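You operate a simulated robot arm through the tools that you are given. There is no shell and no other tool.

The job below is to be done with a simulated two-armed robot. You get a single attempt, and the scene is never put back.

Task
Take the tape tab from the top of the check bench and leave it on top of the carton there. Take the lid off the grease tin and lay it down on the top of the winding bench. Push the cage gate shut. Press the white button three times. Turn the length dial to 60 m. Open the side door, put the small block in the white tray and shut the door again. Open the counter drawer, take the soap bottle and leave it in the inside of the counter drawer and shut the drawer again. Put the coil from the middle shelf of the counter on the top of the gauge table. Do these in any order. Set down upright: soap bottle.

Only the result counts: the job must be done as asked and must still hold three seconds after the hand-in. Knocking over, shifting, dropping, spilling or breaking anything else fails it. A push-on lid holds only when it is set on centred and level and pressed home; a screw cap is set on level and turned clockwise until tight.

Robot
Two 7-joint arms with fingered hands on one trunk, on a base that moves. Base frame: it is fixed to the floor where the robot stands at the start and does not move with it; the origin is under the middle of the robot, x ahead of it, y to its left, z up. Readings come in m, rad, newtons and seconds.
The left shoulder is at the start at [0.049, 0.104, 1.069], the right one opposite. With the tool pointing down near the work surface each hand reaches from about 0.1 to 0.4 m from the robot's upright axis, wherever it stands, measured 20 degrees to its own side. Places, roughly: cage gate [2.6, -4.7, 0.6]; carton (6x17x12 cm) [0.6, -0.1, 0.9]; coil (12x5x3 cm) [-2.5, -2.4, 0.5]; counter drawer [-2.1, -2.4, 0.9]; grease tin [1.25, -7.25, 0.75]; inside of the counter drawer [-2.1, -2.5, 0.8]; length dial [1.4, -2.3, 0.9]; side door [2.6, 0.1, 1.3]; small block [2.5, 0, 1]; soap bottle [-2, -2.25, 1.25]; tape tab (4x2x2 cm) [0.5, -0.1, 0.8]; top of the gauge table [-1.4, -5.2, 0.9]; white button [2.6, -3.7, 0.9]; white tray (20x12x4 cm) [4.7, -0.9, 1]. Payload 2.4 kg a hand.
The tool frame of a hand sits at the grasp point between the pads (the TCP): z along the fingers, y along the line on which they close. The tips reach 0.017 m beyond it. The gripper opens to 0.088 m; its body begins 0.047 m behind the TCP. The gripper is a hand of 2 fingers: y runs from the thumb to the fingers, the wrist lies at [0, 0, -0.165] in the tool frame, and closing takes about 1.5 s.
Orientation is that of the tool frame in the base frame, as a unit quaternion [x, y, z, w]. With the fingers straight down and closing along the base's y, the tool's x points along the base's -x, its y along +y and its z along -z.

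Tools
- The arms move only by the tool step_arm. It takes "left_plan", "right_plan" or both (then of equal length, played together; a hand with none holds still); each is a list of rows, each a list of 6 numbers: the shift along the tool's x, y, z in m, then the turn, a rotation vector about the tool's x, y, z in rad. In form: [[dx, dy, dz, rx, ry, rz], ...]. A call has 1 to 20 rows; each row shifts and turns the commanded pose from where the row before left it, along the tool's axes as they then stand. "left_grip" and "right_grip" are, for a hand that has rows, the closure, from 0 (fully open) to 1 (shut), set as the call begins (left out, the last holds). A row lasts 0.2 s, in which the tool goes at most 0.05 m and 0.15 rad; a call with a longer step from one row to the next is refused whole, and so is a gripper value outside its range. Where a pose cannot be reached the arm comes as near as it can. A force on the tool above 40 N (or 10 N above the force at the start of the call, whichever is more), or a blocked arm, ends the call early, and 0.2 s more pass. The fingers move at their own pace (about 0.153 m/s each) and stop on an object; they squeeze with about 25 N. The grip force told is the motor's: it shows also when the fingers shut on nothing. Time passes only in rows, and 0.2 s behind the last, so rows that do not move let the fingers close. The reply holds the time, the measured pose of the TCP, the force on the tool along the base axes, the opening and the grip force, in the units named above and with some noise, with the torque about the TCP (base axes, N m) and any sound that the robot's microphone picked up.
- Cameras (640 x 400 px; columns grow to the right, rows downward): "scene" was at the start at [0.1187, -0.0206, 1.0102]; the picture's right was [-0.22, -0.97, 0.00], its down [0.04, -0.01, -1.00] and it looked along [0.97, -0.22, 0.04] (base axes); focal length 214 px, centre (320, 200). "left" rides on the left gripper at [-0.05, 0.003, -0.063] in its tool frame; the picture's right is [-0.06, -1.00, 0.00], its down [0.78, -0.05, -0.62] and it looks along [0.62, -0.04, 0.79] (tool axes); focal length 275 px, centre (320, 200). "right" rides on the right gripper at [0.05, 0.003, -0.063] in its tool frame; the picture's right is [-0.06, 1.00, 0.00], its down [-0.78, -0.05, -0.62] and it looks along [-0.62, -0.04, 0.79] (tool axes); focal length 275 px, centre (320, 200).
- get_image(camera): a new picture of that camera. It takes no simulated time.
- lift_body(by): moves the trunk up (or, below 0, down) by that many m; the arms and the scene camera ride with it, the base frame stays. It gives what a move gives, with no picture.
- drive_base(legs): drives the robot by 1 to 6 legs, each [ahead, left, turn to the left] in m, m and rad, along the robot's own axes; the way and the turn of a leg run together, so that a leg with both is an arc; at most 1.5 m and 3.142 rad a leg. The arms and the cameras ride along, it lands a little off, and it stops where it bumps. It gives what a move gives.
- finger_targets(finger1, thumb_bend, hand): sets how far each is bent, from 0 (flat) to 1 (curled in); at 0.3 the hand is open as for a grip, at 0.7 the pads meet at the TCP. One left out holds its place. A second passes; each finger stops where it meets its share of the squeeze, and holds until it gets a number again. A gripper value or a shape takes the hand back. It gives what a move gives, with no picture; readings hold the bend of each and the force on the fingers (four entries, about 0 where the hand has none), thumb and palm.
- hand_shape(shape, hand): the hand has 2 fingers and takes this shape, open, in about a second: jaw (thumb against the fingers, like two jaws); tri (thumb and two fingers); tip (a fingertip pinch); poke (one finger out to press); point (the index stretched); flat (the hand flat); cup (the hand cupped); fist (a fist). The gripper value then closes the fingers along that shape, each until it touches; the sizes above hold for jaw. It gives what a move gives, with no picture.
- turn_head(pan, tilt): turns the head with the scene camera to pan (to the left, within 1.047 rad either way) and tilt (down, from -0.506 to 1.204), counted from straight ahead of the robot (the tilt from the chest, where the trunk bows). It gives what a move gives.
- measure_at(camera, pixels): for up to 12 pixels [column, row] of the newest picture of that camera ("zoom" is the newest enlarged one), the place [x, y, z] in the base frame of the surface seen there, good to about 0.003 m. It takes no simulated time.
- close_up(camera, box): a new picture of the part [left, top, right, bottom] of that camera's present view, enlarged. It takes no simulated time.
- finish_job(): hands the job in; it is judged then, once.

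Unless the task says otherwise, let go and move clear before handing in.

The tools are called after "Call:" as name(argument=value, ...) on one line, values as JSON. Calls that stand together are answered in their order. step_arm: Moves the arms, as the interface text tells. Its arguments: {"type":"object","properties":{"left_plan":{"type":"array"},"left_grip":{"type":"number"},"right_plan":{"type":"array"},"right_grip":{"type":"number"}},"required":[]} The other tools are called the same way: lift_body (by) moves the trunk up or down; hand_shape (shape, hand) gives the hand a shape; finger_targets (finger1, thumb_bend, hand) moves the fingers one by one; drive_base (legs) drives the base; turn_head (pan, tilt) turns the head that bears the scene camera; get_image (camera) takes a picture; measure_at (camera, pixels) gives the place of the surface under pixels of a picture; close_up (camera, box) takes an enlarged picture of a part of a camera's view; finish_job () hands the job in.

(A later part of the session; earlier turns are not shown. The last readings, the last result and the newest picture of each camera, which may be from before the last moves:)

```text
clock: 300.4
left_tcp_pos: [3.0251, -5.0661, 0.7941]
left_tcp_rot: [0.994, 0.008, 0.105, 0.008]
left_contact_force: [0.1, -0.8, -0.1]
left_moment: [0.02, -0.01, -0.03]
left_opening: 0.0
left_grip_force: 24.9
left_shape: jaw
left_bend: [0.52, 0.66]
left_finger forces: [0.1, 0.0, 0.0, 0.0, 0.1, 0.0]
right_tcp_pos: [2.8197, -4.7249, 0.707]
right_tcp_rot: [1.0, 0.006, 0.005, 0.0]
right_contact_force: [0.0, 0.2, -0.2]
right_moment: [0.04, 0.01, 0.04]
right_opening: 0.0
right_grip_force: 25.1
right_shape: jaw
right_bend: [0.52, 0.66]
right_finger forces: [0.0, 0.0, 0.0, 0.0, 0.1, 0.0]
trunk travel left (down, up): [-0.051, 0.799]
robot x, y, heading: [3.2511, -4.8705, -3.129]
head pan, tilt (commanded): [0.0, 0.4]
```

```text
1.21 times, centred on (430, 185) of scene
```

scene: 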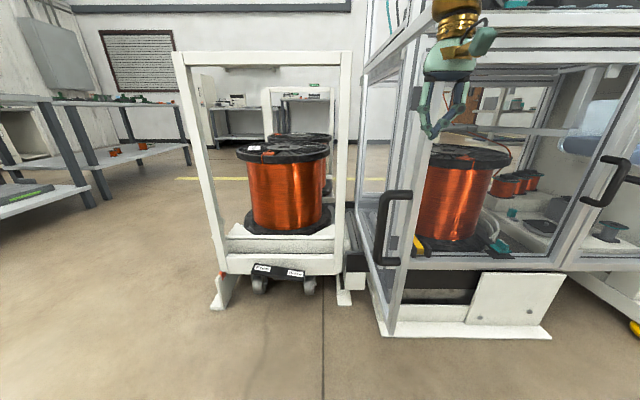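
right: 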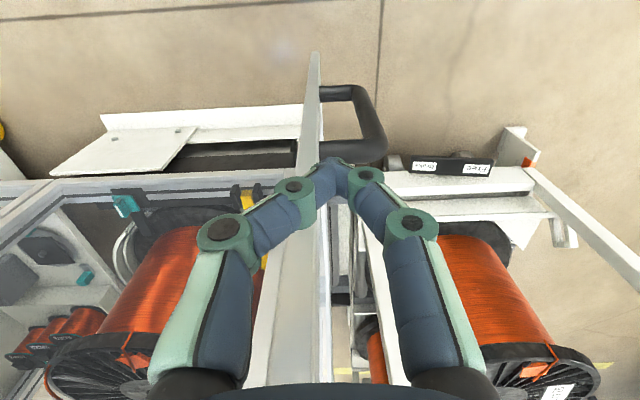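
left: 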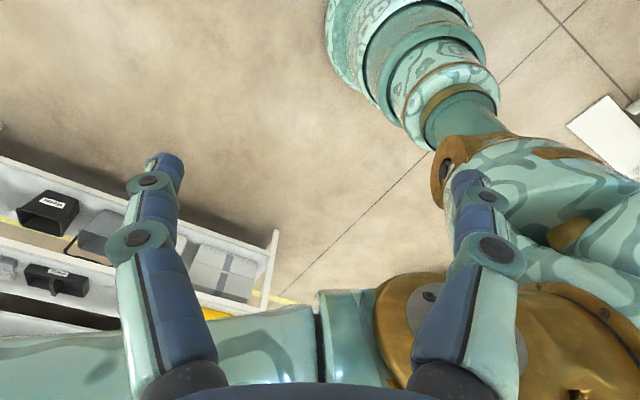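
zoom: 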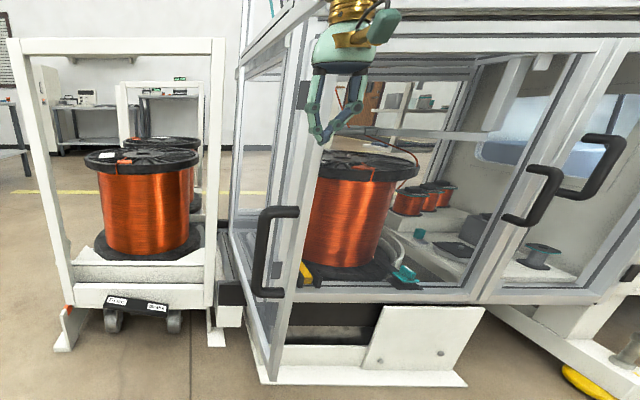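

The gate slides: its edge moved from 2.866 to 2.784. Continuing to push.

Call:
drive_base(legs=[[0.12, 0.0, 0.0]])

Call:
get_image(camera="scene")

Call:
get_image(camera="right")

```text
clock: 301.6
left_tcp_pos: [2.9077, -5.0668, 0.7936]
left_tcp_rot: [0.994, 0.009, 0.104, 0.008]
left_contact_force: [0.3, 0.7, 0.1]
left_moment: [0.01, 0.01, 0.0]
left_opening: 0.0
left_grip_force: 25.0
left_shape: jaw
left_bend: [0.52, 0.66]
left_finger forces: [0.0, 0.0, 0.1, 0.0, 0.0, 0.0]
right_tcp_pos: [2.703, -4.7272, 0.7061]
right_tcp_rot: [1.0, 0.005, 0.004, 0.0]
right_contact_force: [0.3, -0.1, -0.4]
right_moment: [-0.01, -0.02, 0.01]
right_opening: 0.0001
right_grip_force: 25.1
right_shape: jaw
right_bend: [0.52, 0.66]
right_finger forces: [0.0, 0.1, 0.1, 0.1, 0.0, 0.0]
trunk travel left (down, up): [-0.051, 0.799]
robot x, y, heading: [3.1323, -4.8723, -3.126]
head pan, tilt (commanded): [0.0, 0.4]
```

```text
taken
```

scene: 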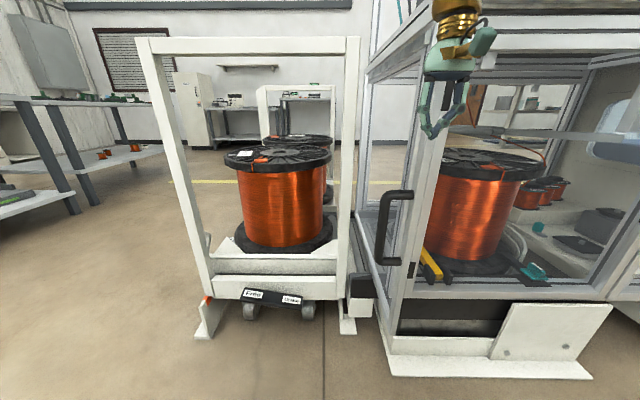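

```text
taken
```

right: 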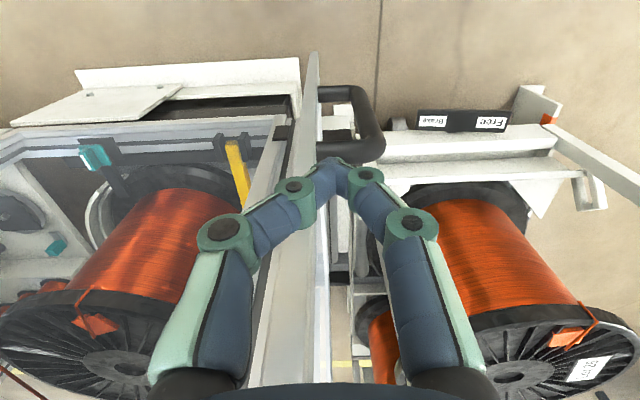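

Gate now near x≈2.67. Pushing on until it stops.

Call:
drive_base(legs=[[0.07, 0.0, 0.0]])

Call:
drive_base(legs=[[0.04, 0.0, 0.0]])

Call:
get_image(camera="scene")

Call:
get_image(camera="right")

```text
clock: 302.6
left_tcp_pos: [2.838, -5.0679, 0.7935]
left_tcp_rot: [0.995, 0.009, 0.104, 0.007]
left_contact_force: [0.7, -0.4, -0.3]
left_moment: [-0.01, 0.0, 0.01]
left_opening: 0.0
left_grip_force: 24.7
left_shape: jaw
left_bend: [0.52, 0.66]
left_finger forces: [0.0, 0.0, 0.0, 0.0, 0.1, 0.0]
right_tcp_pos: [2.6332, -4.7286, 0.7065]
right_tcp_rot: [1.0, 0.005, 0.004, 0.001]
right_contact_force: [-1.0, -0.4, -0.6]
right_moment: [0.04, -0.02, 0.01]
right_opening: 0.0
right_grip_force: 25.0
right_shape: jaw
right_bend: [0.52, 0.66]
right_finger forces: [0.0, 0.0, 0.0, 0.0, 0.1, 0.1]
trunk travel left (down, up): [-0.051, 0.799]
robot x, y, heading: [3.0674, -4.8704, -3.123]
head pan, tilt (commanded): [0.0, 0.4]
```

```text
clock: 303.5
left_tcp_pos: [2.7993, -5.069, 0.7936]
left_tcp_rot: [0.994, 0.009, 0.104, 0.008]
left_contact_force: [1.2, 0.3, -0.4]
left_moment: [-0.02, -0.01, -0.02]
left_opening: 0.0
left_grip_force: 24.4
left_shape: jaw
left_bend: [0.52, 0.66]
left_finger forces: [0.0, 0.1, 0.1, 0.0, 0.0, 0.0]
right_tcp_pos: [2.5922, -4.73, 0.7053]
right_tcp_rot: [1.0, 0.006, 0.004, 0.0]
right_contact_force: [-0.6, -0.9, 0.1]
right_moment: [0.02, 0.02, -0.01]
right_opening: 0.0001
right_grip_force: 24.9
right_shape: jaw
right_bend: [0.52, 0.66]
right_finger forces: [0.0, 0.0, 0.0, 0.0, 0.0, 0.1]
trunk travel left (down, up): [-0.051, 0.799]
robot x, y, heading: [3.0251, -4.8745, -3.125]
head pan, tilt (commanded): [0.0, 0.4]
```

```text
taken
```

scene: 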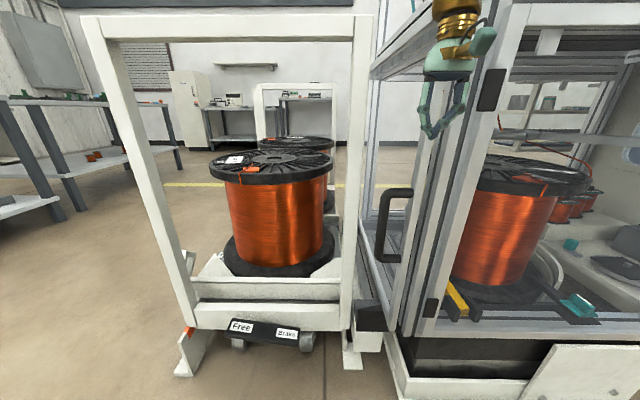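

```text
taken
```

right: 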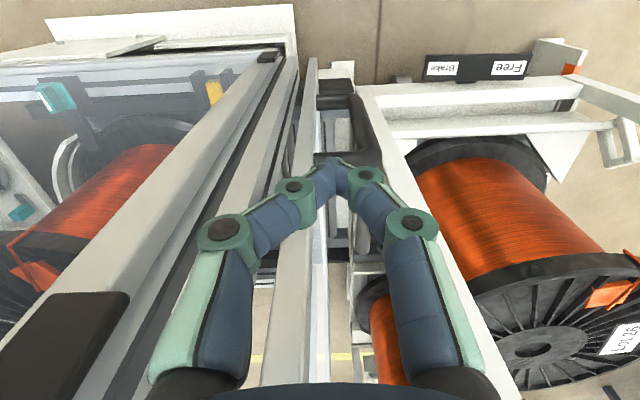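

The gate still moves freely. Measuring the gate's front edge and the cage posts to see how much travel remains.

Call:
measure_at(camera="scene", pixels=[[400, 310], [410, 250], [425, 170], [385, 220], [440, 260], [450, 180], [372, 200], [366, 240], [380, 60], [440, 30], [340, 250], [360, 290]])

Call:
close_up(camera="scene", box=[330, 0, 530, 350])

```text
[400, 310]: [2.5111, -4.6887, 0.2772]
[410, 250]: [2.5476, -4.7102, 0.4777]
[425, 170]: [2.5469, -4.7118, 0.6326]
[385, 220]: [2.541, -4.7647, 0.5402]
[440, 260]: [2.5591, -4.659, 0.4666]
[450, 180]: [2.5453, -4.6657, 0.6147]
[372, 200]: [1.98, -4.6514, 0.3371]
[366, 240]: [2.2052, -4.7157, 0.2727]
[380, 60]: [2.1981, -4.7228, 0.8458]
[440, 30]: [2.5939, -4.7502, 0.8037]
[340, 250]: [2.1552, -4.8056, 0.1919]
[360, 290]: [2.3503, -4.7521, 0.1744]
```

```text
1.14 times, centred on (430, 175) of scene
```

zoom: 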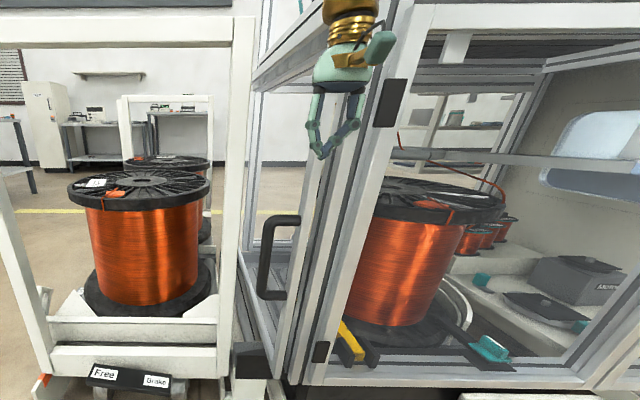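

The gate's front edge is at ≈2.548, about flush with the cage's front post (2.559). I'll push gently with the arm to find the end stop.

Call:
step_arm(right_plan=[[-0.008, 0, 0, 0, 0, 0], [-0.008, 0, 0, 0, 0, 0], [-0.008, 0, 0, 0, 0, 0]])

```text
clock: 304.3
left_tcp_pos: [2.8045, -5.0671, 0.7948]
left_tcp_rot: [0.995, 0.008, 0.1, 0.008]
left_contact_force: [-0.1, 0.4, -0.3]
left_moment: [0.0, 0.0, -0.04]
left_opening: 0.0
left_grip_force: 25.1
left_shape: jaw
left_bend: [0.52, 0.66]
left_finger forces: [0.0, 0.1, 0.0, 0.0, 0.0, 0.1]
right_tcp_pos: [2.5794, -4.7286, 0.7065]
right_tcp_rot: [1.0, 0.008, 0.008, -0.002]
right_contact_force: [0.2, -0.5, -0.7]
right_moment: [0.0, 0.0, 0.03]
right_opening: 0.0001
right_grip_force: 24.9
right_shape: jaw
right_bend: [0.52, 0.66]
right_finger forces: [0.0, 0.0, 0.1, 0.0, 0.0, 0.0]
trunk travel left (down, up): [-0.051, 0.799]
robot x, y, heading: [3.0258, -4.8773, -3.129]
head pan, tilt (commanded): [0.0, 0.4]
```

Call:
get_image(camera="scene")

Call:
get_image(camera="right")

Call:
measure_at(camera="scene", pixels=[[410, 250], [425, 170], [400, 310], [385, 220]])

```text
taken
```

scene: 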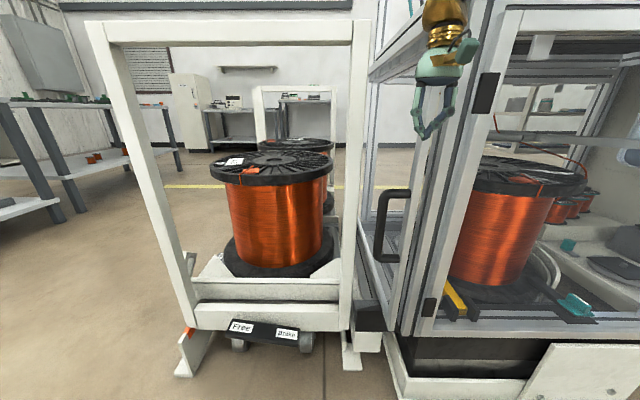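

```text
taken
```

right: 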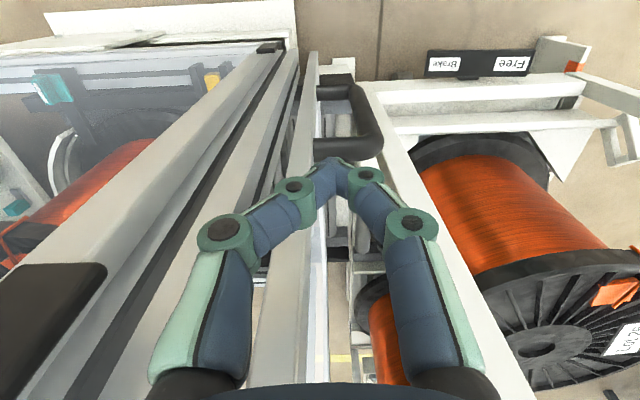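

```text
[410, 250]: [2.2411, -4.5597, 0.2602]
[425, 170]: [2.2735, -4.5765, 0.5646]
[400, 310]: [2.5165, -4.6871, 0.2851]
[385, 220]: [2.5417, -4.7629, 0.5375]
```

The gate hadn't moved in that last nudge (the hand just closed a small gap). Pushing a bit more and watching the force.

Call:
step_arm(right_plan=[[-0.01, 0, 0, 0, 0, 0], [-0.01, 0, 0, 0, 0, 0], [-0.01, 0, 0, 0, 0, 0], [-0.01, 0, 0, 0, 0, 0]])

Call:
get_image(camera="scene")

Call:
measure_at(camera="scene", pixels=[[405, 250], [420, 170], [398, 310], [385, 220], [380, 200]])

```text
clock: 305.5
left_tcp_pos: [2.8208, -5.0795, 0.7964]
left_tcp_rot: [0.995, 0.02, 0.098, 0.009]
left_contact_force: [-0.4, 0.4, 0.6]
left_moment: [0.0, -0.02, 0.02]
left_opening: 0.0
left_grip_force: 24.6
left_shape: jaw
left_bend: [0.52, 0.66]
left_finger forces: [0.0, 0.0, 0.1, 0.0, 0.1, 0.1]
right_tcp_pos: [2.5795, -4.7428, 0.6988]
right_tcp_rot: [0.998, 0.045, 0.034, 0.007]
right_contact_force: [-2.8, 5.3, -2.0]
right_moment: [-0.3, -0.22, 0.01]
right_opening: 0.0002
right_grip_force: 24.7
right_shape: jaw
right_bend: [0.52, 0.66]
right_finger forces: [0.1, 0.0, 0.0, 0.1, 0.1, 0.0]
trunk travel left (down, up): [-0.051, 0.799]
robot x, y, heading: [3.0405, -4.8815, -3.109]
head pan, tilt (commanded): [0.0, 0.4]
stopped in row 4 (right hand): the arm was blocked; the commanded pose is now the measured one
```

```text
taken
```

scene: 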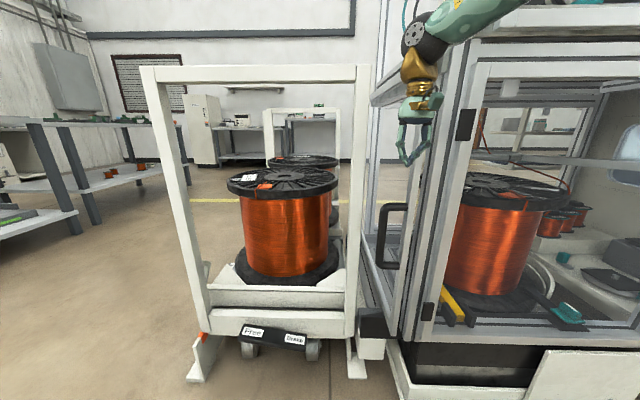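

```text
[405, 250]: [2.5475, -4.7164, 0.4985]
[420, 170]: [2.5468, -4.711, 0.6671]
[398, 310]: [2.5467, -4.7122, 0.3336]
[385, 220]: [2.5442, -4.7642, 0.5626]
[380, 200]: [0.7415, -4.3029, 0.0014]
```

The gate's edge stays at x≈2.547, flush with the cage's front post, and the arm meets a firm stop, so it looks closed. I'll back away and verify from a better angle.

Call:
drive_base(legs=[[-0.35, 0.0, 0.0], [0.0, 0.4, -0.3]])

Call:
get_image(camera="scene")

Call:
close_up(camera="scene", box=[250, 80, 470, 300])

```text
clock: 306.2
left_tcp_pos: [2.7748, -5.1173, 0.7648]
left_tcp_rot: [0.989, 0.047, 0.143, -0.002]
left_contact_force: [0.2, 0.3, -0.4]
left_moment: [-0.03, -0.01, 0.01]
left_opening: 0.0
left_grip_force: 25.2
left_shape: jaw
left_bend: [0.52, 0.66]
left_finger forces: [0.0, 0.1, 0.0, 0.0, 0.1, 0.1]
right_tcp_pos: [2.5501, -4.802, 0.6346]
right_tcp_rot: [0.989, 0.098, 0.113, 0.006]
right_contact_force: [-0.1, 0.1, 0.2]
right_moment: [0.01, -0.01, 0.0]
right_opening: 0.0001
right_grip_force: 25.4
right_shape: jaw
right_bend: [0.52, 0.66]
right_finger forces: [0.1, 0.0, 0.1, 0.0, 0.1, 0.0]
trunk travel left (down, up): [-0.051, 0.799]
robot x, y, heading: [3.0339, -4.9004, -3.053]
head pan, tilt (commanded): [0.0, 0.4]
stopped in leg 1: the robot was blocked; the commanded pose is now the measured one
```

```text
taken
```

scene: 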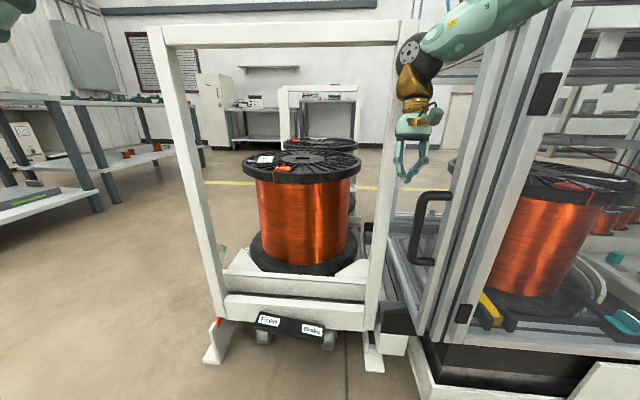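

```text
1.82 times, centred on (360, 190) of scene
```

zoom: 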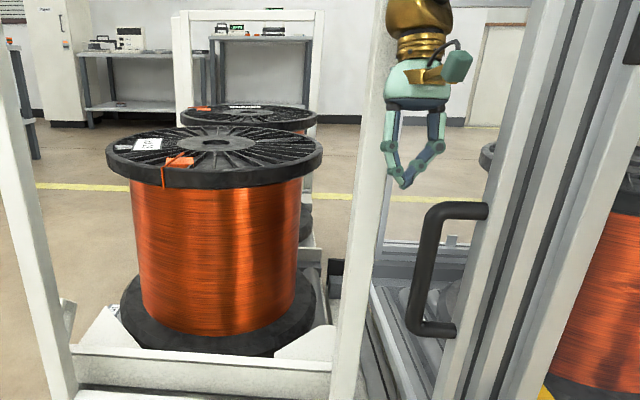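

The base was blocked while backing up and both hands pitched, so something is snagged. I'll look at the right arm carefully before moving anything.

Call:
get_image(camera="right")

Call:
get_image(camera="left")

Call:
turn_head(pan=-0.5, tilt=0.3)

Call:
get_image(camera="scene")

```text
taken
```

right: 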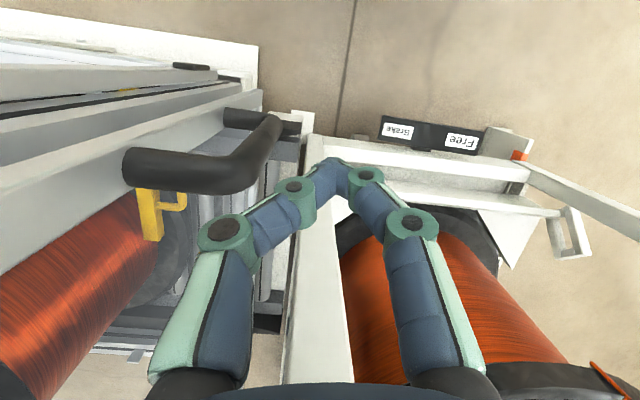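

```text
taken
```

left: 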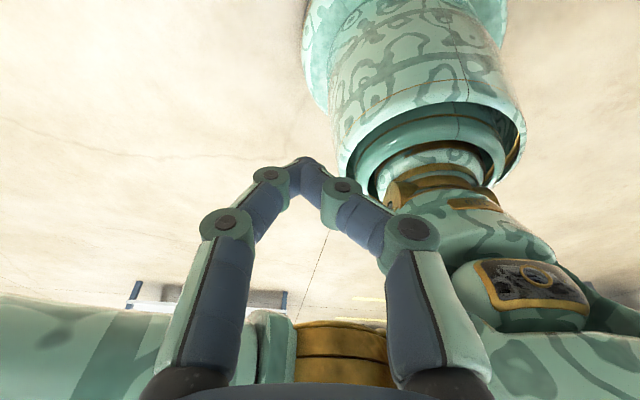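

```text
clock: 307.2
left_tcp_pos: [2.7739, -5.1158, 0.7646]
left_tcp_rot: [0.989, 0.045, 0.143, -0.003]
left_contact_force: [1.8, -0.3, 0.1]
left_moment: [-0.05, 0.02, 0.01]
left_opening: 0.0
left_grip_force: 25.1
left_shape: jaw
left_bend: [0.52, 0.66]
left_finger forces: [0.1, 0.1, 0.0, 0.0, 0.1, 0.0]
right_tcp_pos: [2.5524, -4.8017, 0.6354]
right_tcp_rot: [0.989, 0.1, 0.112, 0.005]
right_contact_force: [0.1, 0.2, 0.3]
right_moment: [-0.01, 0.0, 0.0]
right_opening: 0.0
right_grip_force: 25.4
right_shape: jaw
right_bend: [0.52, 0.66]
right_finger forces: [0.1, 0.1, 0.1, 0.1, 0.0, 0.0]
trunk travel left (down, up): [-0.051, 0.799]
robot x, y, heading: [3.034, -4.8979, -3.053]
head pan, tilt (commanded): [-0.499, 0.3]
```

```text
taken
```

scene: 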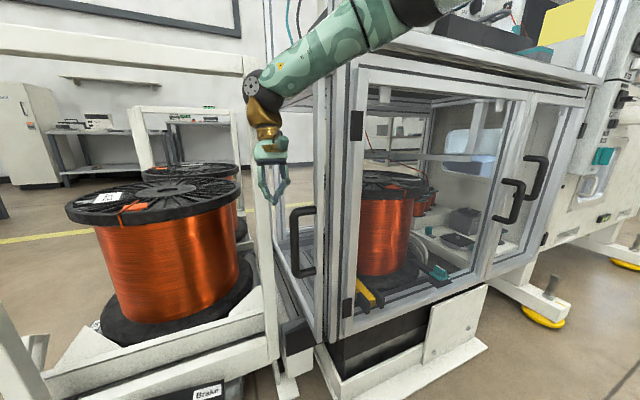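

The gate looks flush with the front post. I'll try a small backward move again to see if the robot is really held.

Call:
drive_base(legs=[[-0.06, 0.0, 0.0]])

Call:
get_image(camera="scene")

```text
clock: 308.1
left_tcp_pos: [2.8262, -5.105, 0.7658]
left_tcp_rot: [0.988, 0.044, 0.146, 0.002]
left_contact_force: [0.5, -0.4, -0.1]
left_moment: [0.04, 0.01, 0.0]
left_opening: 0.0
left_grip_force: 25.2
left_shape: jaw
left_bend: [0.52, 0.66]
left_finger forces: [0.0, 0.0, 0.1, 0.0, 0.0, 0.0]
right_tcp_pos: [2.6029, -4.7876, 0.6342]
right_tcp_rot: [0.99, 0.092, 0.11, 0.01]
right_contact_force: [0.3, -0.4, 0.0]
right_moment: [-0.01, 0.03, -0.04]
right_opening: 0.0
right_grip_force: 25.3
right_shape: jaw
right_bend: [0.52, 0.66]
right_finger forces: [0.0, 0.1, 0.0, 0.0, 0.0, 0.1]
trunk travel left (down, up): [-0.051, 0.799]
robot x, y, heading: [3.0918, -4.89, -3.054]
head pan, tilt (commanded): [-0.499, 0.3]
```

```text
taken
```

scene: 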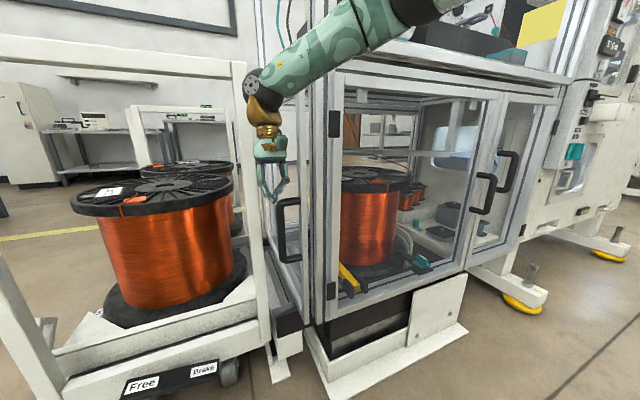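

It moves freely now. Backing up further to view the gate.

Call:
drive_base(legs=[[-0.35, 0.0, 0.0]])

Call:
turn_head(pan=-0.2, tilt=0.3)

Call:
get_image(camera="scene")

Call:
close_up(camera="scene", box=[230, 60, 430, 280])

```text
clock: 310.4
left_tcp_pos: [3.175, -5.0746, 0.7646]
left_tcp_rot: [0.988, 0.045, 0.145, 0.001]
left_contact_force: [-0.8, 1.0, 0.7]
left_moment: [0.01, 0.01, -0.01]
left_opening: 0.0
left_grip_force: 24.9
left_shape: jaw
left_bend: [0.52, 0.66]
left_finger forces: [0.1, 0.1, 0.0, 0.0, 0.1, 0.0]
right_tcp_pos: [2.9502, -4.7582, 0.6334]
right_tcp_rot: [0.99, 0.093, 0.11, 0.01]
right_contact_force: [-0.5, -0.1, 0.8]
right_moment: [0.03, 0.02, 0.02]
right_opening: 0.0
right_grip_force: 25.1
right_shape: jaw
right_bend: [0.52, 0.66]
right_finger forces: [0.0, 0.0, 0.0, 0.1, 0.0, 0.0]
trunk travel left (down, up): [-0.051, 0.799]
robot x, y, heading: [3.4433, -4.8626, -3.056]
head pan, tilt (commanded): [-0.499, 0.3]
```

```text
clock: 311.2
left_tcp_pos: [3.176, -5.0739, 0.7647]
left_tcp_rot: [0.988, 0.045, 0.146, 0.0]
left_contact_force: [-1.0, 0.2, -0.2]
left_moment: [-0.06, -0.01, -0.01]
left_opening: 0.0
left_grip_force: 25.1
left_shape: jaw
left_bend: [0.52, 0.66]
left_finger forces: [0.0, 0.0, 0.1, 0.0, 0.0, 0.0]
right_tcp_pos: [2.9516, -4.7579, 0.6322]
right_tcp_rot: [0.989, 0.094, 0.11, 0.009]
right_contact_force: [0.2, 0.9, 0.0]
right_moment: [0.0, 0.03, -0.02]
right_opening: 0.0
right_grip_force: 24.9
right_shape: jaw
right_bend: [0.52, 0.66]
right_finger forces: [0.0, 0.0, 0.0, 0.1, 0.0, 0.1]
trunk travel left (down, up): [-0.051, 0.799]
robot x, y, heading: [3.4401, -4.863, -3.054]
head pan, tilt (commanded): [-0.201, 0.3]
```

```text
taken
```

scene: 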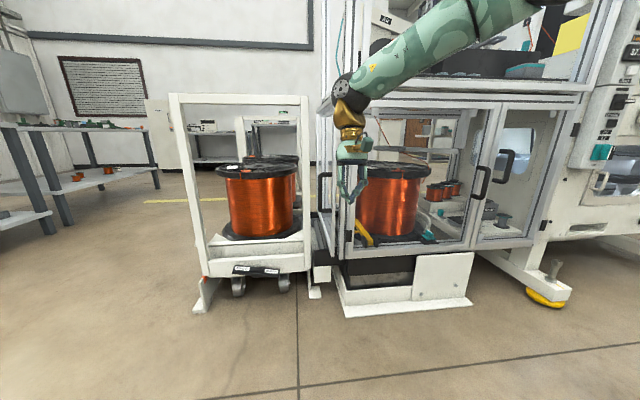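

```text
1.82 times, centred on (330, 170) of scene
```

zoom: 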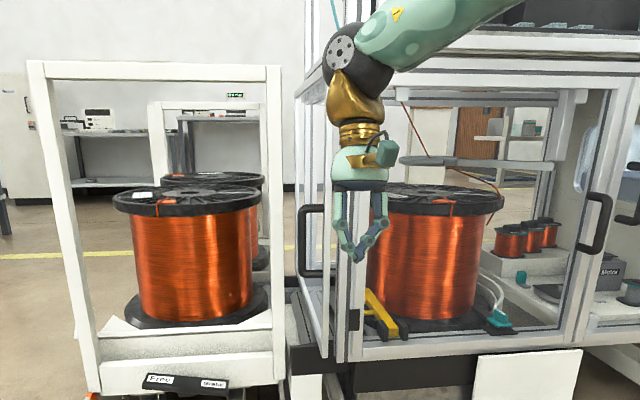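

Measuring the gate's front edge and the trolley's posts to verify the gate is closed and the trolley hasn't shifted.

Call:
measure_at(camera="zoom", pixels=[[318, 330], [322, 290], [310, 240], [300, 140], [340, 330], [350, 300], [60, 200], [275, 200], [150, 72], [308, 100], [303, 260]])

```text
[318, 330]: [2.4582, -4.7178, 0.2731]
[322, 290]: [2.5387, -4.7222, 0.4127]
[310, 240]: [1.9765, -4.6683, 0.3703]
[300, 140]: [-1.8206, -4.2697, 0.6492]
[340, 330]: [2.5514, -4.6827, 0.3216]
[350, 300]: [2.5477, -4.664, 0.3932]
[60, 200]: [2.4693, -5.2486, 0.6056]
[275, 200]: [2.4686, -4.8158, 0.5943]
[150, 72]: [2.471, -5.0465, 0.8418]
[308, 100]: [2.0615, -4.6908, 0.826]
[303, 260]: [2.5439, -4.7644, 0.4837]
```

The trolley hasn't moved. Since the earlier stop may have been my palm touching the post's hinge rather than the gate's end stop, I'll push once more with the hand pitched forward so only the fingertips reach the gate edge.

Call:
step_arm(right_plan=[[0, 0, 0, 0, -0.1314, 0], [0, 0, 0, 0, -0.1314, 0], [0, 0, 0, 0, -0.1314, 0], [0, 0, 0, 0, -0.1314, 0], [0, 0, 0, 0, -0.1314, 0], [0, 0, 0, 0, -0.1314, 0], [0, 0, 0, 0, -0.1314, 0], [0, 0, 0, 0, -0.1314, 0]])

Call:
get_image(camera="right")

```text
clock: 313.0
left_tcp_pos: [3.1761, -5.0746, 0.7642]
left_tcp_rot: [0.988, 0.045, 0.145, 0.001]
left_contact_force: [-0.4, -0.6, -0.1]
left_moment: [0.0, 0.01, -0.03]
left_opening: 0.0002
left_grip_force: 25.0
left_shape: jaw
left_bend: [0.52, 0.66]
left_finger forces: [0.0, 0.0, 0.1, 0.0, 0.1, 0.0]
right_tcp_pos: [2.9413, -4.7435, 0.6498]
right_tcp_rot: [0.911, 0.076, -0.402, 0.054]
right_contact_force: [0.7, -0.2, 0.9]
right_moment: [0.0, 0.0, 0.02]
right_opening: 0.0
right_grip_force: 25.2
right_shape: jaw
right_bend: [0.52, 0.66]
right_finger forces: [0.0, 0.0, 0.0, 0.0, 0.0, 0.0]
right hand out of reach, approached as far as the arm can: row 8
trunk travel left (down, up): [-0.051, 0.799]
robot x, y, heading: [3.4384, -4.864, -3.057]
head pan, tilt (commanded): [-0.201, 0.3]
```

```text
taken
```

right: 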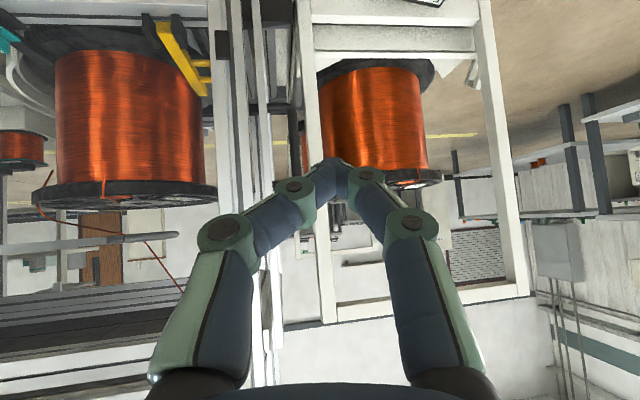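

Squaring the base and driving up to the gate's edge with the fingertips leading.

Call:
drive_base(legs=[[0.0, 0.0, -0.086], [0.3, 0.024, 0.0]])

Call:
get_image(camera="scene")

Call:
get_image(camera="right")

```text
clock: 315.5
left_tcp_pos: [2.8574, -5.0736, 0.7645]
left_tcp_rot: [0.989, 0.0, 0.145, 0.008]
left_contact_force: [0.9, -0.1, -0.2]
left_moment: [0.01, 0.01, 0.02]
left_opening: 0.0001
left_grip_force: 24.5
left_shape: jaw
left_bend: [0.52, 0.66]
left_finger forces: [0.1, 0.0, 0.0, 0.0, 0.1, 0.0]
right_tcp_pos: [2.6543, -4.7243, 0.649]
right_tcp_rot: [0.914, 0.036, -0.403, 0.036]
right_contact_force: [-0.3, 0.2, 0.6]
right_moment: [-0.02, 0.03, -0.03]
right_opening: 0.0
right_grip_force: 25.1
right_shape: jaw
right_bend: [0.52, 0.66]
right_finger forces: [0.0, 0.0, 0.0, 0.1, 0.1, 0.0]
trunk travel left (down, up): [-0.051, 0.799]
robot x, y, heading: [3.1411, -4.8876, 3.134]
head pan, tilt (commanded): [-0.201, 0.3]
```

```text
taken
```

scene: 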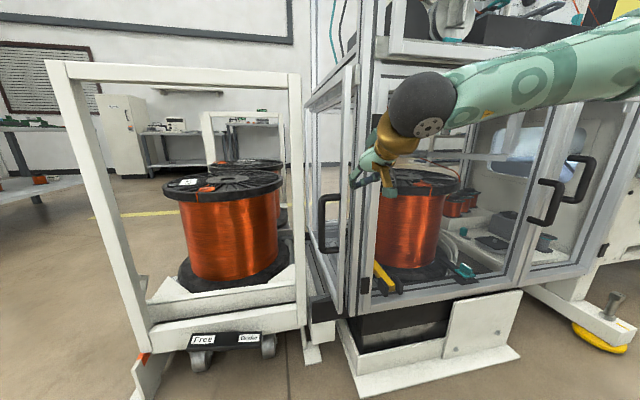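

```text
taken
```

right: 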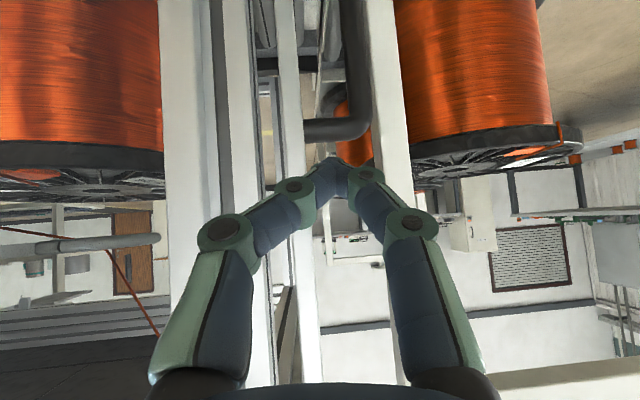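

The gate's bar appears slightly left of the fingertips (toward +y). Shifting 1.5 cm to +y and pushing with the arm.

Call:
drive_base(legs=[[0.05, -0.016, 0.0]])

Call:
get_image(camera="right")

Call:
close_up(camera="scene", box=[290, 60, 470, 330])

```text
clock: 316.5
left_tcp_pos: [2.8075, -5.0574, 0.7651]
left_tcp_rot: [0.989, 0.0, 0.146, 0.008]
left_contact_force: [0.2, -0.1, -0.3]
left_moment: [0.0, 0.02, 0.0]
left_opening: 0.0001
left_grip_force: 25.0
left_shape: jaw
left_bend: [0.52, 0.66]
left_finger forces: [0.0, 0.0, 0.0, 0.0, 0.1, 0.1]
right_tcp_pos: [2.6037, -4.7068, 0.6503]
right_tcp_rot: [0.914, 0.035, -0.402, 0.036]
right_contact_force: [0.2, 0.3, -0.3]
right_moment: [0.0, 0.01, 0.0]
right_opening: 0.0002
right_grip_force: 25.0
right_shape: jaw
right_bend: [0.52, 0.66]
right_finger forces: [0.0, 0.0, 0.0, 0.1, 0.0, 0.1]
trunk travel left (down, up): [-0.051, 0.799]
robot x, y, heading: [3.0897, -4.8739, 3.133]
head pan, tilt (commanded): [-0.201, 0.3]
```

```text
taken
```

right: 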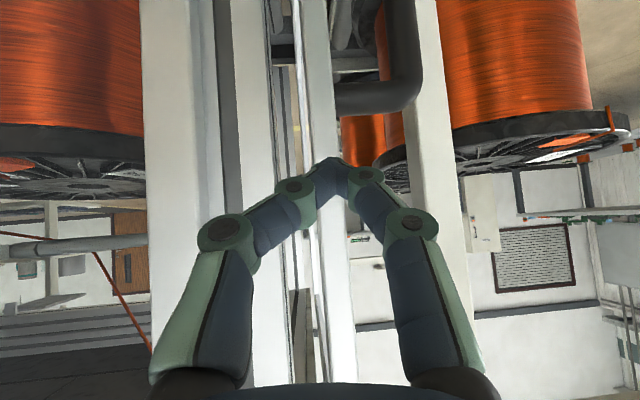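

```text
1.48 times, centred on (380, 195) of scene
```

zoom: 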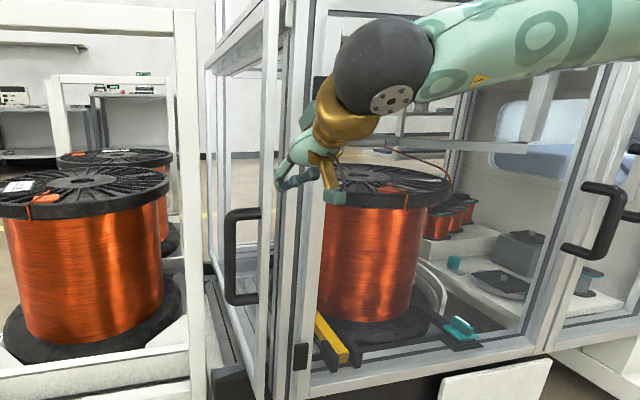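

Fingertips are in line with the gate's front bar (col ~325). Pushing −x in 1 cm steps until the force limit.

Call:
step_arm(right_plan=[[-0.0067, -0.0009, 0.0073, 0, 0, 0], [-0.0067, -0.0009, 0.0073, 0, 0, 0], [-0.0067, -0.0009, 0.0073, 0, 0, 0], [-0.0067, -0.0009, 0.0073, 0, 0, 0], [-0.0067, -0.0009, 0.0073, 0, 0, 0], [-0.0067, -0.0009, 0.0073, 0, 0, 0]])

Call:
get_image(camera="scene")

Call:
measure_at(camera="scene", pixels=[[365, 260], [370, 220], [375, 300], [350, 220]])

```text
clock: 317.7
left_tcp_pos: [2.8083, -5.0562, 0.7657]
left_tcp_rot: [0.99, -0.001, 0.144, 0.007]
left_contact_force: [0.2, -0.2, 0.4]
left_moment: [0.0, 0.04, -0.04]
left_opening: 0.0001
left_grip_force: 25.2
left_shape: jaw
left_bend: [0.52, 0.66]
left_finger forces: [0.1, 0.0, 0.0, 0.0, 0.1, 0.1]
right_tcp_pos: [2.5603, -4.7097, 0.6476]
right_tcp_rot: [0.917, 0.037, -0.396, 0.039]
right_contact_force: [19.0, 0.4, 4.7]
right_moment: [0.01, -0.12, 0.16]
right_opening: 0.0001
right_grip_force: 25.2
right_shape: jaw
right_bend: [0.62, 0.73]
right_finger forces: [0.0, 0.1, 0.0, 0.0, 0.0, 0.0]
trunk travel left (down, up): [-0.051, 0.799]
robot x, y, heading: [3.0889, -4.8714, 3.134]
head pan, tilt (commanded): [-0.201, 0.3]
stopped in row 6 (right hand): the force on the tool passed its limit at 51 N (the readings are from after the stop); the commanded pose is now the measured one
```

```text
taken
```

scene: 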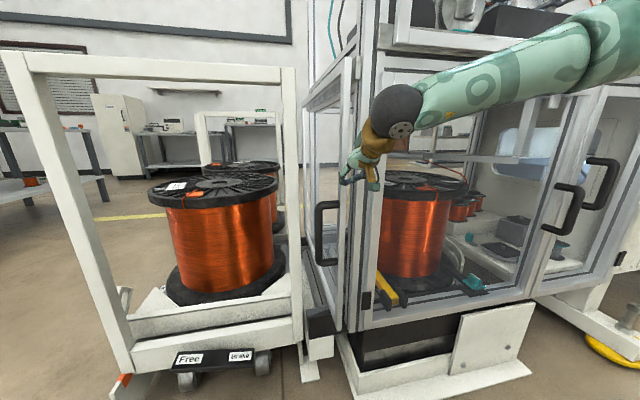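

```text
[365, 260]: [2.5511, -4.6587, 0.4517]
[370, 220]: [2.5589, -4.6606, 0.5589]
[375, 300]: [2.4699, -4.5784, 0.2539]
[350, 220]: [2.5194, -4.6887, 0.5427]
```

Firm stop at 51 N with the gate's edge flush at x≈2.547: the gate is shut. Backing off and moving to the white button, pitching the right hand horizontal on the way.

Call:
drive_base(legs=[[-0.35, 0.0, 0.0], [0.0, -1.02, 0.0]])

Call:
step_arm(right_plan=[[0.02, 0, 0, 0, -0.14, 0], [0.02, 0, 0, 0, -0.14, 0], [0.0, 0, 0, 0, -0.14, 0], [0.0, 0, 0, 0, -0.14, 0], [0.0, 0, 0, 0, -0.14, 0], [0, 0, 0, 0, 0, 0]])

Call:
get_image(camera="scene")

```text
clock: 324.9
left_tcp_pos: [3.1589, -4.0357, 0.7651]
left_tcp_rot: [0.989, 0.006, 0.145, 0.007]
left_contact_force: [0.4, 0.4, 0.0]
left_moment: [0.02, 0.02, -0.03]
left_opening: 0.0
left_grip_force: 24.5
left_shape: jaw
left_bend: [0.52, 0.66]
left_finger forces: [0.0, 0.0, 0.1, 0.1, 0.0, 0.0]
right_tcp_pos: [2.907, -3.69, 0.6456]
right_tcp_rot: [0.917, 0.043, -0.395, 0.041]
right_contact_force: [0.1, 1.0, 0.1]
right_moment: [-0.02, 0.0, 0.01]
right_opening: 0.0003
right_grip_force: 25.2
right_shape: jaw
right_bend: [0.6, 0.73]
right_finger forces: [0.1, 0.0, 0.0, 0.0, 0.0, 0.1]
trunk travel left (down, up): [-0.051, 0.799]
robot x, y, heading: [3.4397, -3.8485, -3.135]
head pan, tilt (commanded): [-0.201, 0.3]
```

```text
clock: 326.3
left_tcp_pos: [3.1612, -4.0353, 0.7655]
left_tcp_rot: [0.989, 0.006, 0.145, 0.006]
left_contact_force: [1.2, -0.6, -0.1]
left_moment: [0.0, -0.01, -0.03]
left_opening: 0.0
left_grip_force: 25.3
left_shape: jaw
left_bend: [0.52, 0.66]
left_finger forces: [0.0, 0.1, 0.1, 0.0, 0.0, 0.0]
right_tcp_pos: [2.9072, -3.6067, 0.8061]
right_tcp_rot: [0.757, 0.028, -0.651, 0.053]
right_contact_force: [0.0, -0.4, -0.5]
right_moment: [-0.02, 0.01, 0.0]
right_opening: 0.0
right_grip_force: 25.0
right_shape: jaw
right_bend: [0.6, 0.73]
right_finger forces: [0.0, 0.0, 0.0, 0.0, 0.0, 0.1]
right hand out of reach, approached as far as the arm can: row 1, 2, 3, 4, 5
trunk travel left (down, up): [-0.051, 0.799]
robot x, y, heading: [3.4432, -3.8461, -3.137]
head pan, tilt (commanded): [-0.201, 0.3]
```

```text
taken
```

scene: 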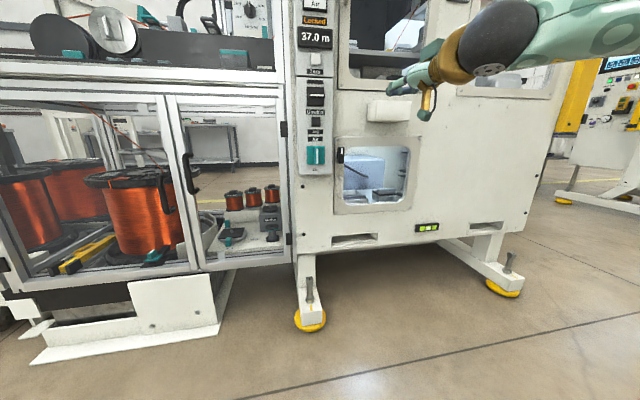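

Raising the hand to button height and finishing the horizontal pitch; then aligning in y with the base.

Call:
step_arm(right_plan=[[-0.0396, 0.0018, -0.0059, 0, 0, 0], [-0.0396, 0.0018, -0.0059, 0, 0, 0], [-0.0396, 0.0018, -0.0059, 0, 0, 0], [0, 0, 0, 0, -0.14, 0], [0, 0, 0, 0.1, 0, 0]])

Call:
get_image(camera="scene")

Call:
measure_at(camera="scene", pixels=[[315, 60], [316, 55], [314, 65], [310, 60], [320, 60], [315, 72]])

Call:
close_up(camera="scene", box=[280, 10, 360, 110])

```text
clock: 327.5
left_tcp_pos: [3.1597, -4.0352, 0.7641]
left_tcp_rot: [0.989, 0.006, 0.145, 0.007]
left_contact_force: [-0.3, 0.1, -0.3]
left_moment: [0.0, 0.01, 0.01]
left_opening: 0.0
left_grip_force: 25.4
left_shape: jaw
left_bend: [0.52, 0.66]
left_finger forces: [0.0, 0.0, 0.0, 0.1, 0.0, 0.0]
right_tcp_pos: [2.9086, -3.608, 0.9254]
right_tcp_rot: [-0.704, 0.011, 0.71, -0.018]
right_contact_force: [0.3, 0.5, 0.3]
right_moment: [-0.05, 0.0, 0.0]
right_opening: 0.0004
right_grip_force: 25.0
right_shape: jaw
right_bend: [0.6, 0.73]
right_finger forces: [0.1, 0.0, 0.0, 0.0, 0.1, 0.1]
trunk travel left (down, up): [-0.051, 0.799]
robot x, y, heading: [3.4404, -3.8472, -3.137]
head pan, tilt (commanded): [-0.201, 0.3]
```

```text
taken
```

scene: 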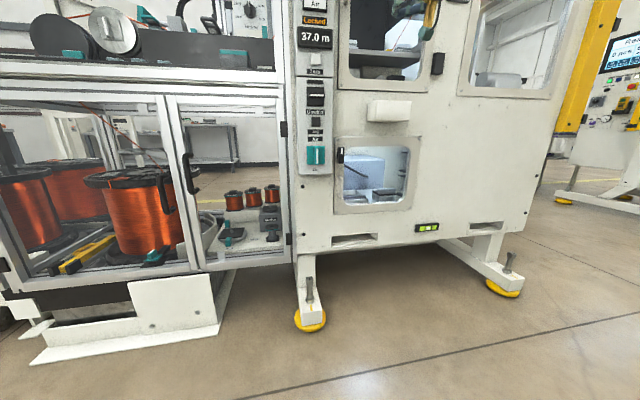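

```text
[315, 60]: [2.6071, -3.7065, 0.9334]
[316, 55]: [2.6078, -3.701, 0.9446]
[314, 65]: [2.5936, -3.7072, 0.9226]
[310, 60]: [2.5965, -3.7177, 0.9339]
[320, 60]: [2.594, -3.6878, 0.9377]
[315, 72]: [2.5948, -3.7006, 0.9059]
```

```text
4.00 times, centred on (320, 60) of scene
```

zoom: 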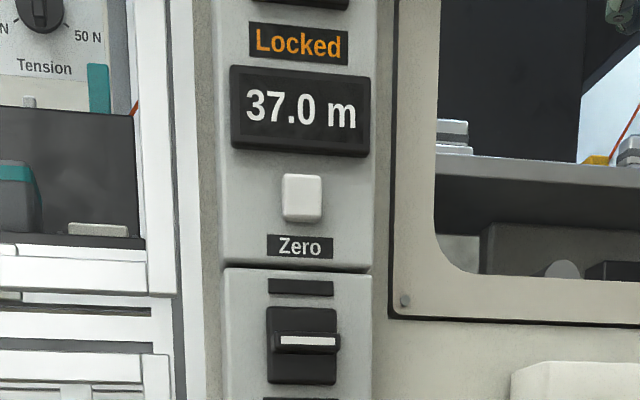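

Measuring the white button precisely from the zoom.

Call:
measure_at(camera="zoom", pixels=[[301, 198], [287, 198], [316, 198], [301, 180], [301, 216], [260, 198], [340, 198], [301, 232]])

Call:
get_image(camera="right")

```text
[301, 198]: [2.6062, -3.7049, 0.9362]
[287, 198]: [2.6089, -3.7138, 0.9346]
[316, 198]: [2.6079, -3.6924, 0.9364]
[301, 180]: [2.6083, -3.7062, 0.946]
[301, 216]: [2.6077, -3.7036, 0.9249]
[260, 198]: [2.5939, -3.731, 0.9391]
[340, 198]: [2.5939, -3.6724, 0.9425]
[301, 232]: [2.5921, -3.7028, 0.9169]
```

```text
taken
```

right: 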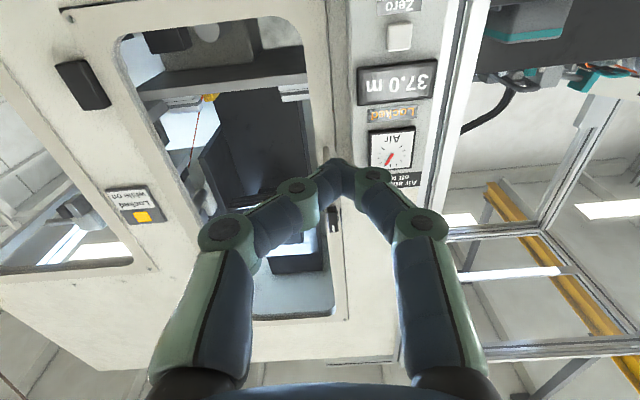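

Button centre (2.608,−3.7035,0.9355), 2 cm square, protruding 14 mm. Aligning the base and the hand height.

Call:
drive_base(legs=[[0.0, 0.095, 0.0], [0.2, 0.0, 0.0]])

Call:
step_arm(right_plan=[[-0.01, 0, 0, 0, 0, 0]])

Call:
get_image(camera="right")

```text
clock: 329.8
left_tcp_pos: [2.9595, -4.1315, 0.765]
left_tcp_rot: [0.989, 0.006, 0.145, 0.006]
left_contact_force: [-0.7, 0.5, 1.2]
left_moment: [0.01, 0.0, -0.01]
left_opening: 0.0
left_grip_force: 24.9
left_shape: jaw
left_bend: [0.52, 0.66]
left_finger forces: [0.1, 0.0, 0.1, 0.0, 0.0, 0.1]
right_tcp_pos: [2.707, -3.7041, 0.9262]
right_tcp_rot: [-0.704, 0.009, 0.71, -0.018]
right_contact_force: [0.6, 0.0, -0.2]
right_moment: [0.02, -0.01, -0.01]
right_opening: 0.0
right_grip_force: 25.0
right_shape: jaw
right_bend: [0.6, 0.73]
right_finger forces: [0.0, 0.1, 0.0, 0.0, 0.0, 0.1]
trunk travel left (down, up): [-0.051, 0.799]
robot x, y, heading: [3.2374, -3.945, -3.144]
head pan, tilt (commanded): [-0.201, 0.3]
```

```text
clock: 330.2
left_tcp_pos: [2.9599, -4.1317, 0.7647]
left_tcp_rot: [0.989, 0.005, 0.145, 0.006]
left_contact_force: [-0.1, -1.2, 0.3]
left_moment: [-0.02, 0.01, 0.0]
left_opening: 0.0001
left_grip_force: 25.2
left_shape: jaw
left_bend: [0.52, 0.66]
left_finger forces: [0.0, 0.0, 0.0, 0.0, 0.0, 0.0]
right_tcp_pos: [2.7076, -3.703, 0.9344]
right_tcp_rot: [-0.704, 0.011, 0.71, -0.018]
right_contact_force: [0.4, 0.0, 0.8]
right_moment: [-0.02, -0.03, 0.01]
right_opening: 0.0
right_grip_force: 25.1
right_shape: jaw
right_bend: [0.6, 0.73]
right_finger forces: [0.0, 0.1, 0.1, 0.0, 0.0, 0.1]
trunk travel left (down, up): [-0.051, 0.799]
robot x, y, heading: [3.2388, -3.9398, -3.135]
head pan, tilt (commanded): [-0.201, 0.3]
```

```text
taken
```

right: 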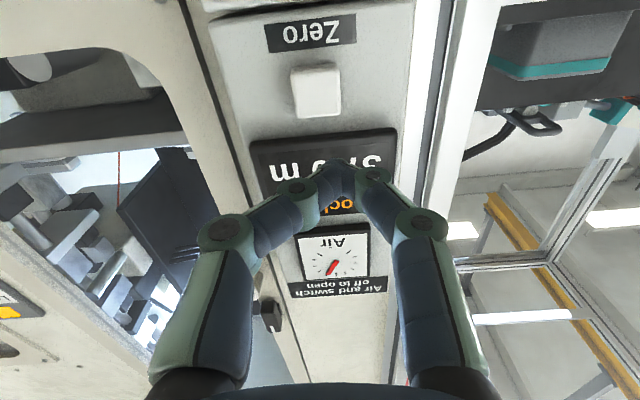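

The button (316,92) lies on the hand's axis; the closed fingertips are ~6 mm off toward −y, so I'll correct that and approach to just short of contact.

Call:
step_arm(right_plan=[[0, -0.006, 0.025, 0, 0, 0], [0, 0, 0.025, 0, 0, 0], [0, 0, 0.022, 0, 0, 0]])

Call:
get_image(camera="right")

```text
clock: 331.0
left_tcp_pos: [2.9594, -4.132, 0.7649]
left_tcp_rot: [0.989, 0.005, 0.145, 0.006]
left_contact_force: [0.0, 0.3, -0.5]
left_moment: [0.03, 0.0, 0.05]
left_opening: 0.0
left_grip_force: 25.4
left_shape: jaw
left_bend: [0.52, 0.66]
left_finger forces: [0.1, 0.0, 0.0, 0.0, 0.0, 0.0]
right_tcp_pos: [2.6353, -3.6993, 0.9378]
right_tcp_rot: [-0.704, 0.01, 0.71, -0.017]
right_contact_force: [-0.1, 0.3, 0.5]
right_moment: [-0.02, 0.01, 0.03]
right_opening: 0.0
right_grip_force: 25.3
right_shape: jaw
right_bend: [0.6, 0.73]
right_finger forces: [0.0, 0.0, 0.0, 0.0, 0.0, 0.0]
trunk travel left (down, up): [-0.051, 0.799]
robot x, y, heading: [3.2403, -3.9409, -3.139]
head pan, tilt (commanded): [-0.201, 0.3]
```

```text
taken
```

right: 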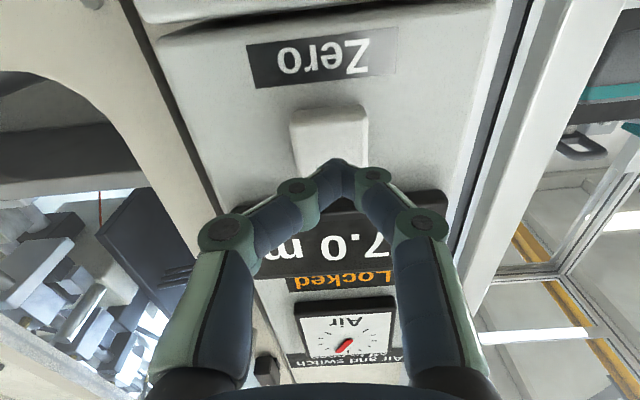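

Nearly centred; lowering 4 mm and shifting 3 mm for a central press, then pressing gently the first time.

Call:
step_arm(right_plan=[[0.004, -0.003, 0.004, 0, 0, 0], [0, 0, 0.006, 0, 0, 0], [0, 0, 0.004, 0, 0, 0], [0, 0, 0.004, 0, 0, 0]])

Call:
get_image(camera="right")

```text
clock: 332.0
left_tcp_pos: [2.96, -4.1324, 0.7647]
left_tcp_rot: [0.989, 0.005, 0.145, 0.007]
left_contact_force: [-0.2, -0.3, -0.2]
left_moment: [0.02, 0.01, -0.02]
left_opening: 0.0
left_grip_force: 24.7
left_shape: jaw
left_bend: [0.52, 0.66]
left_finger forces: [0.1, 0.0, 0.0, 0.0, 0.0, 0.1]
right_tcp_pos: [2.6175, -3.6959, 0.9326]
right_tcp_rot: [-0.704, 0.009, 0.71, -0.019]
right_contact_force: [18.9, -2.7, -7.0]
right_moment: [0.06, -0.14, 0.15]
right_opening: 0.0
right_grip_force: 25.2
right_shape: jaw
right_bend: [0.61, 0.73]
right_finger forces: [0.0, 0.0, 0.0, 0.1, 0.0, 0.1]
trunk travel left (down, up): [-0.051, 0.799]
robot x, y, heading: [3.238, -3.9413, -3.134]
head pan, tilt (commanded): [-0.201, 0.3]
heard: click
```

```text
taken
```

right: 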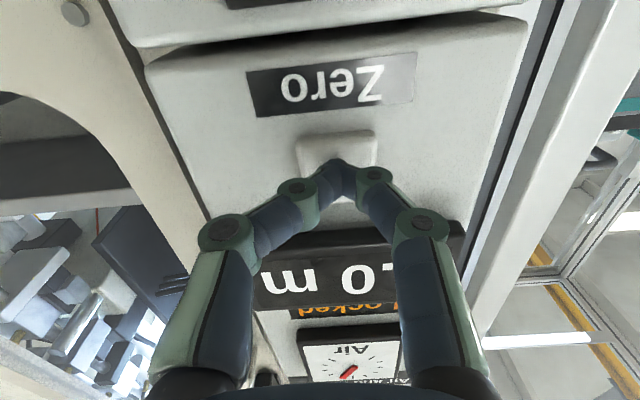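

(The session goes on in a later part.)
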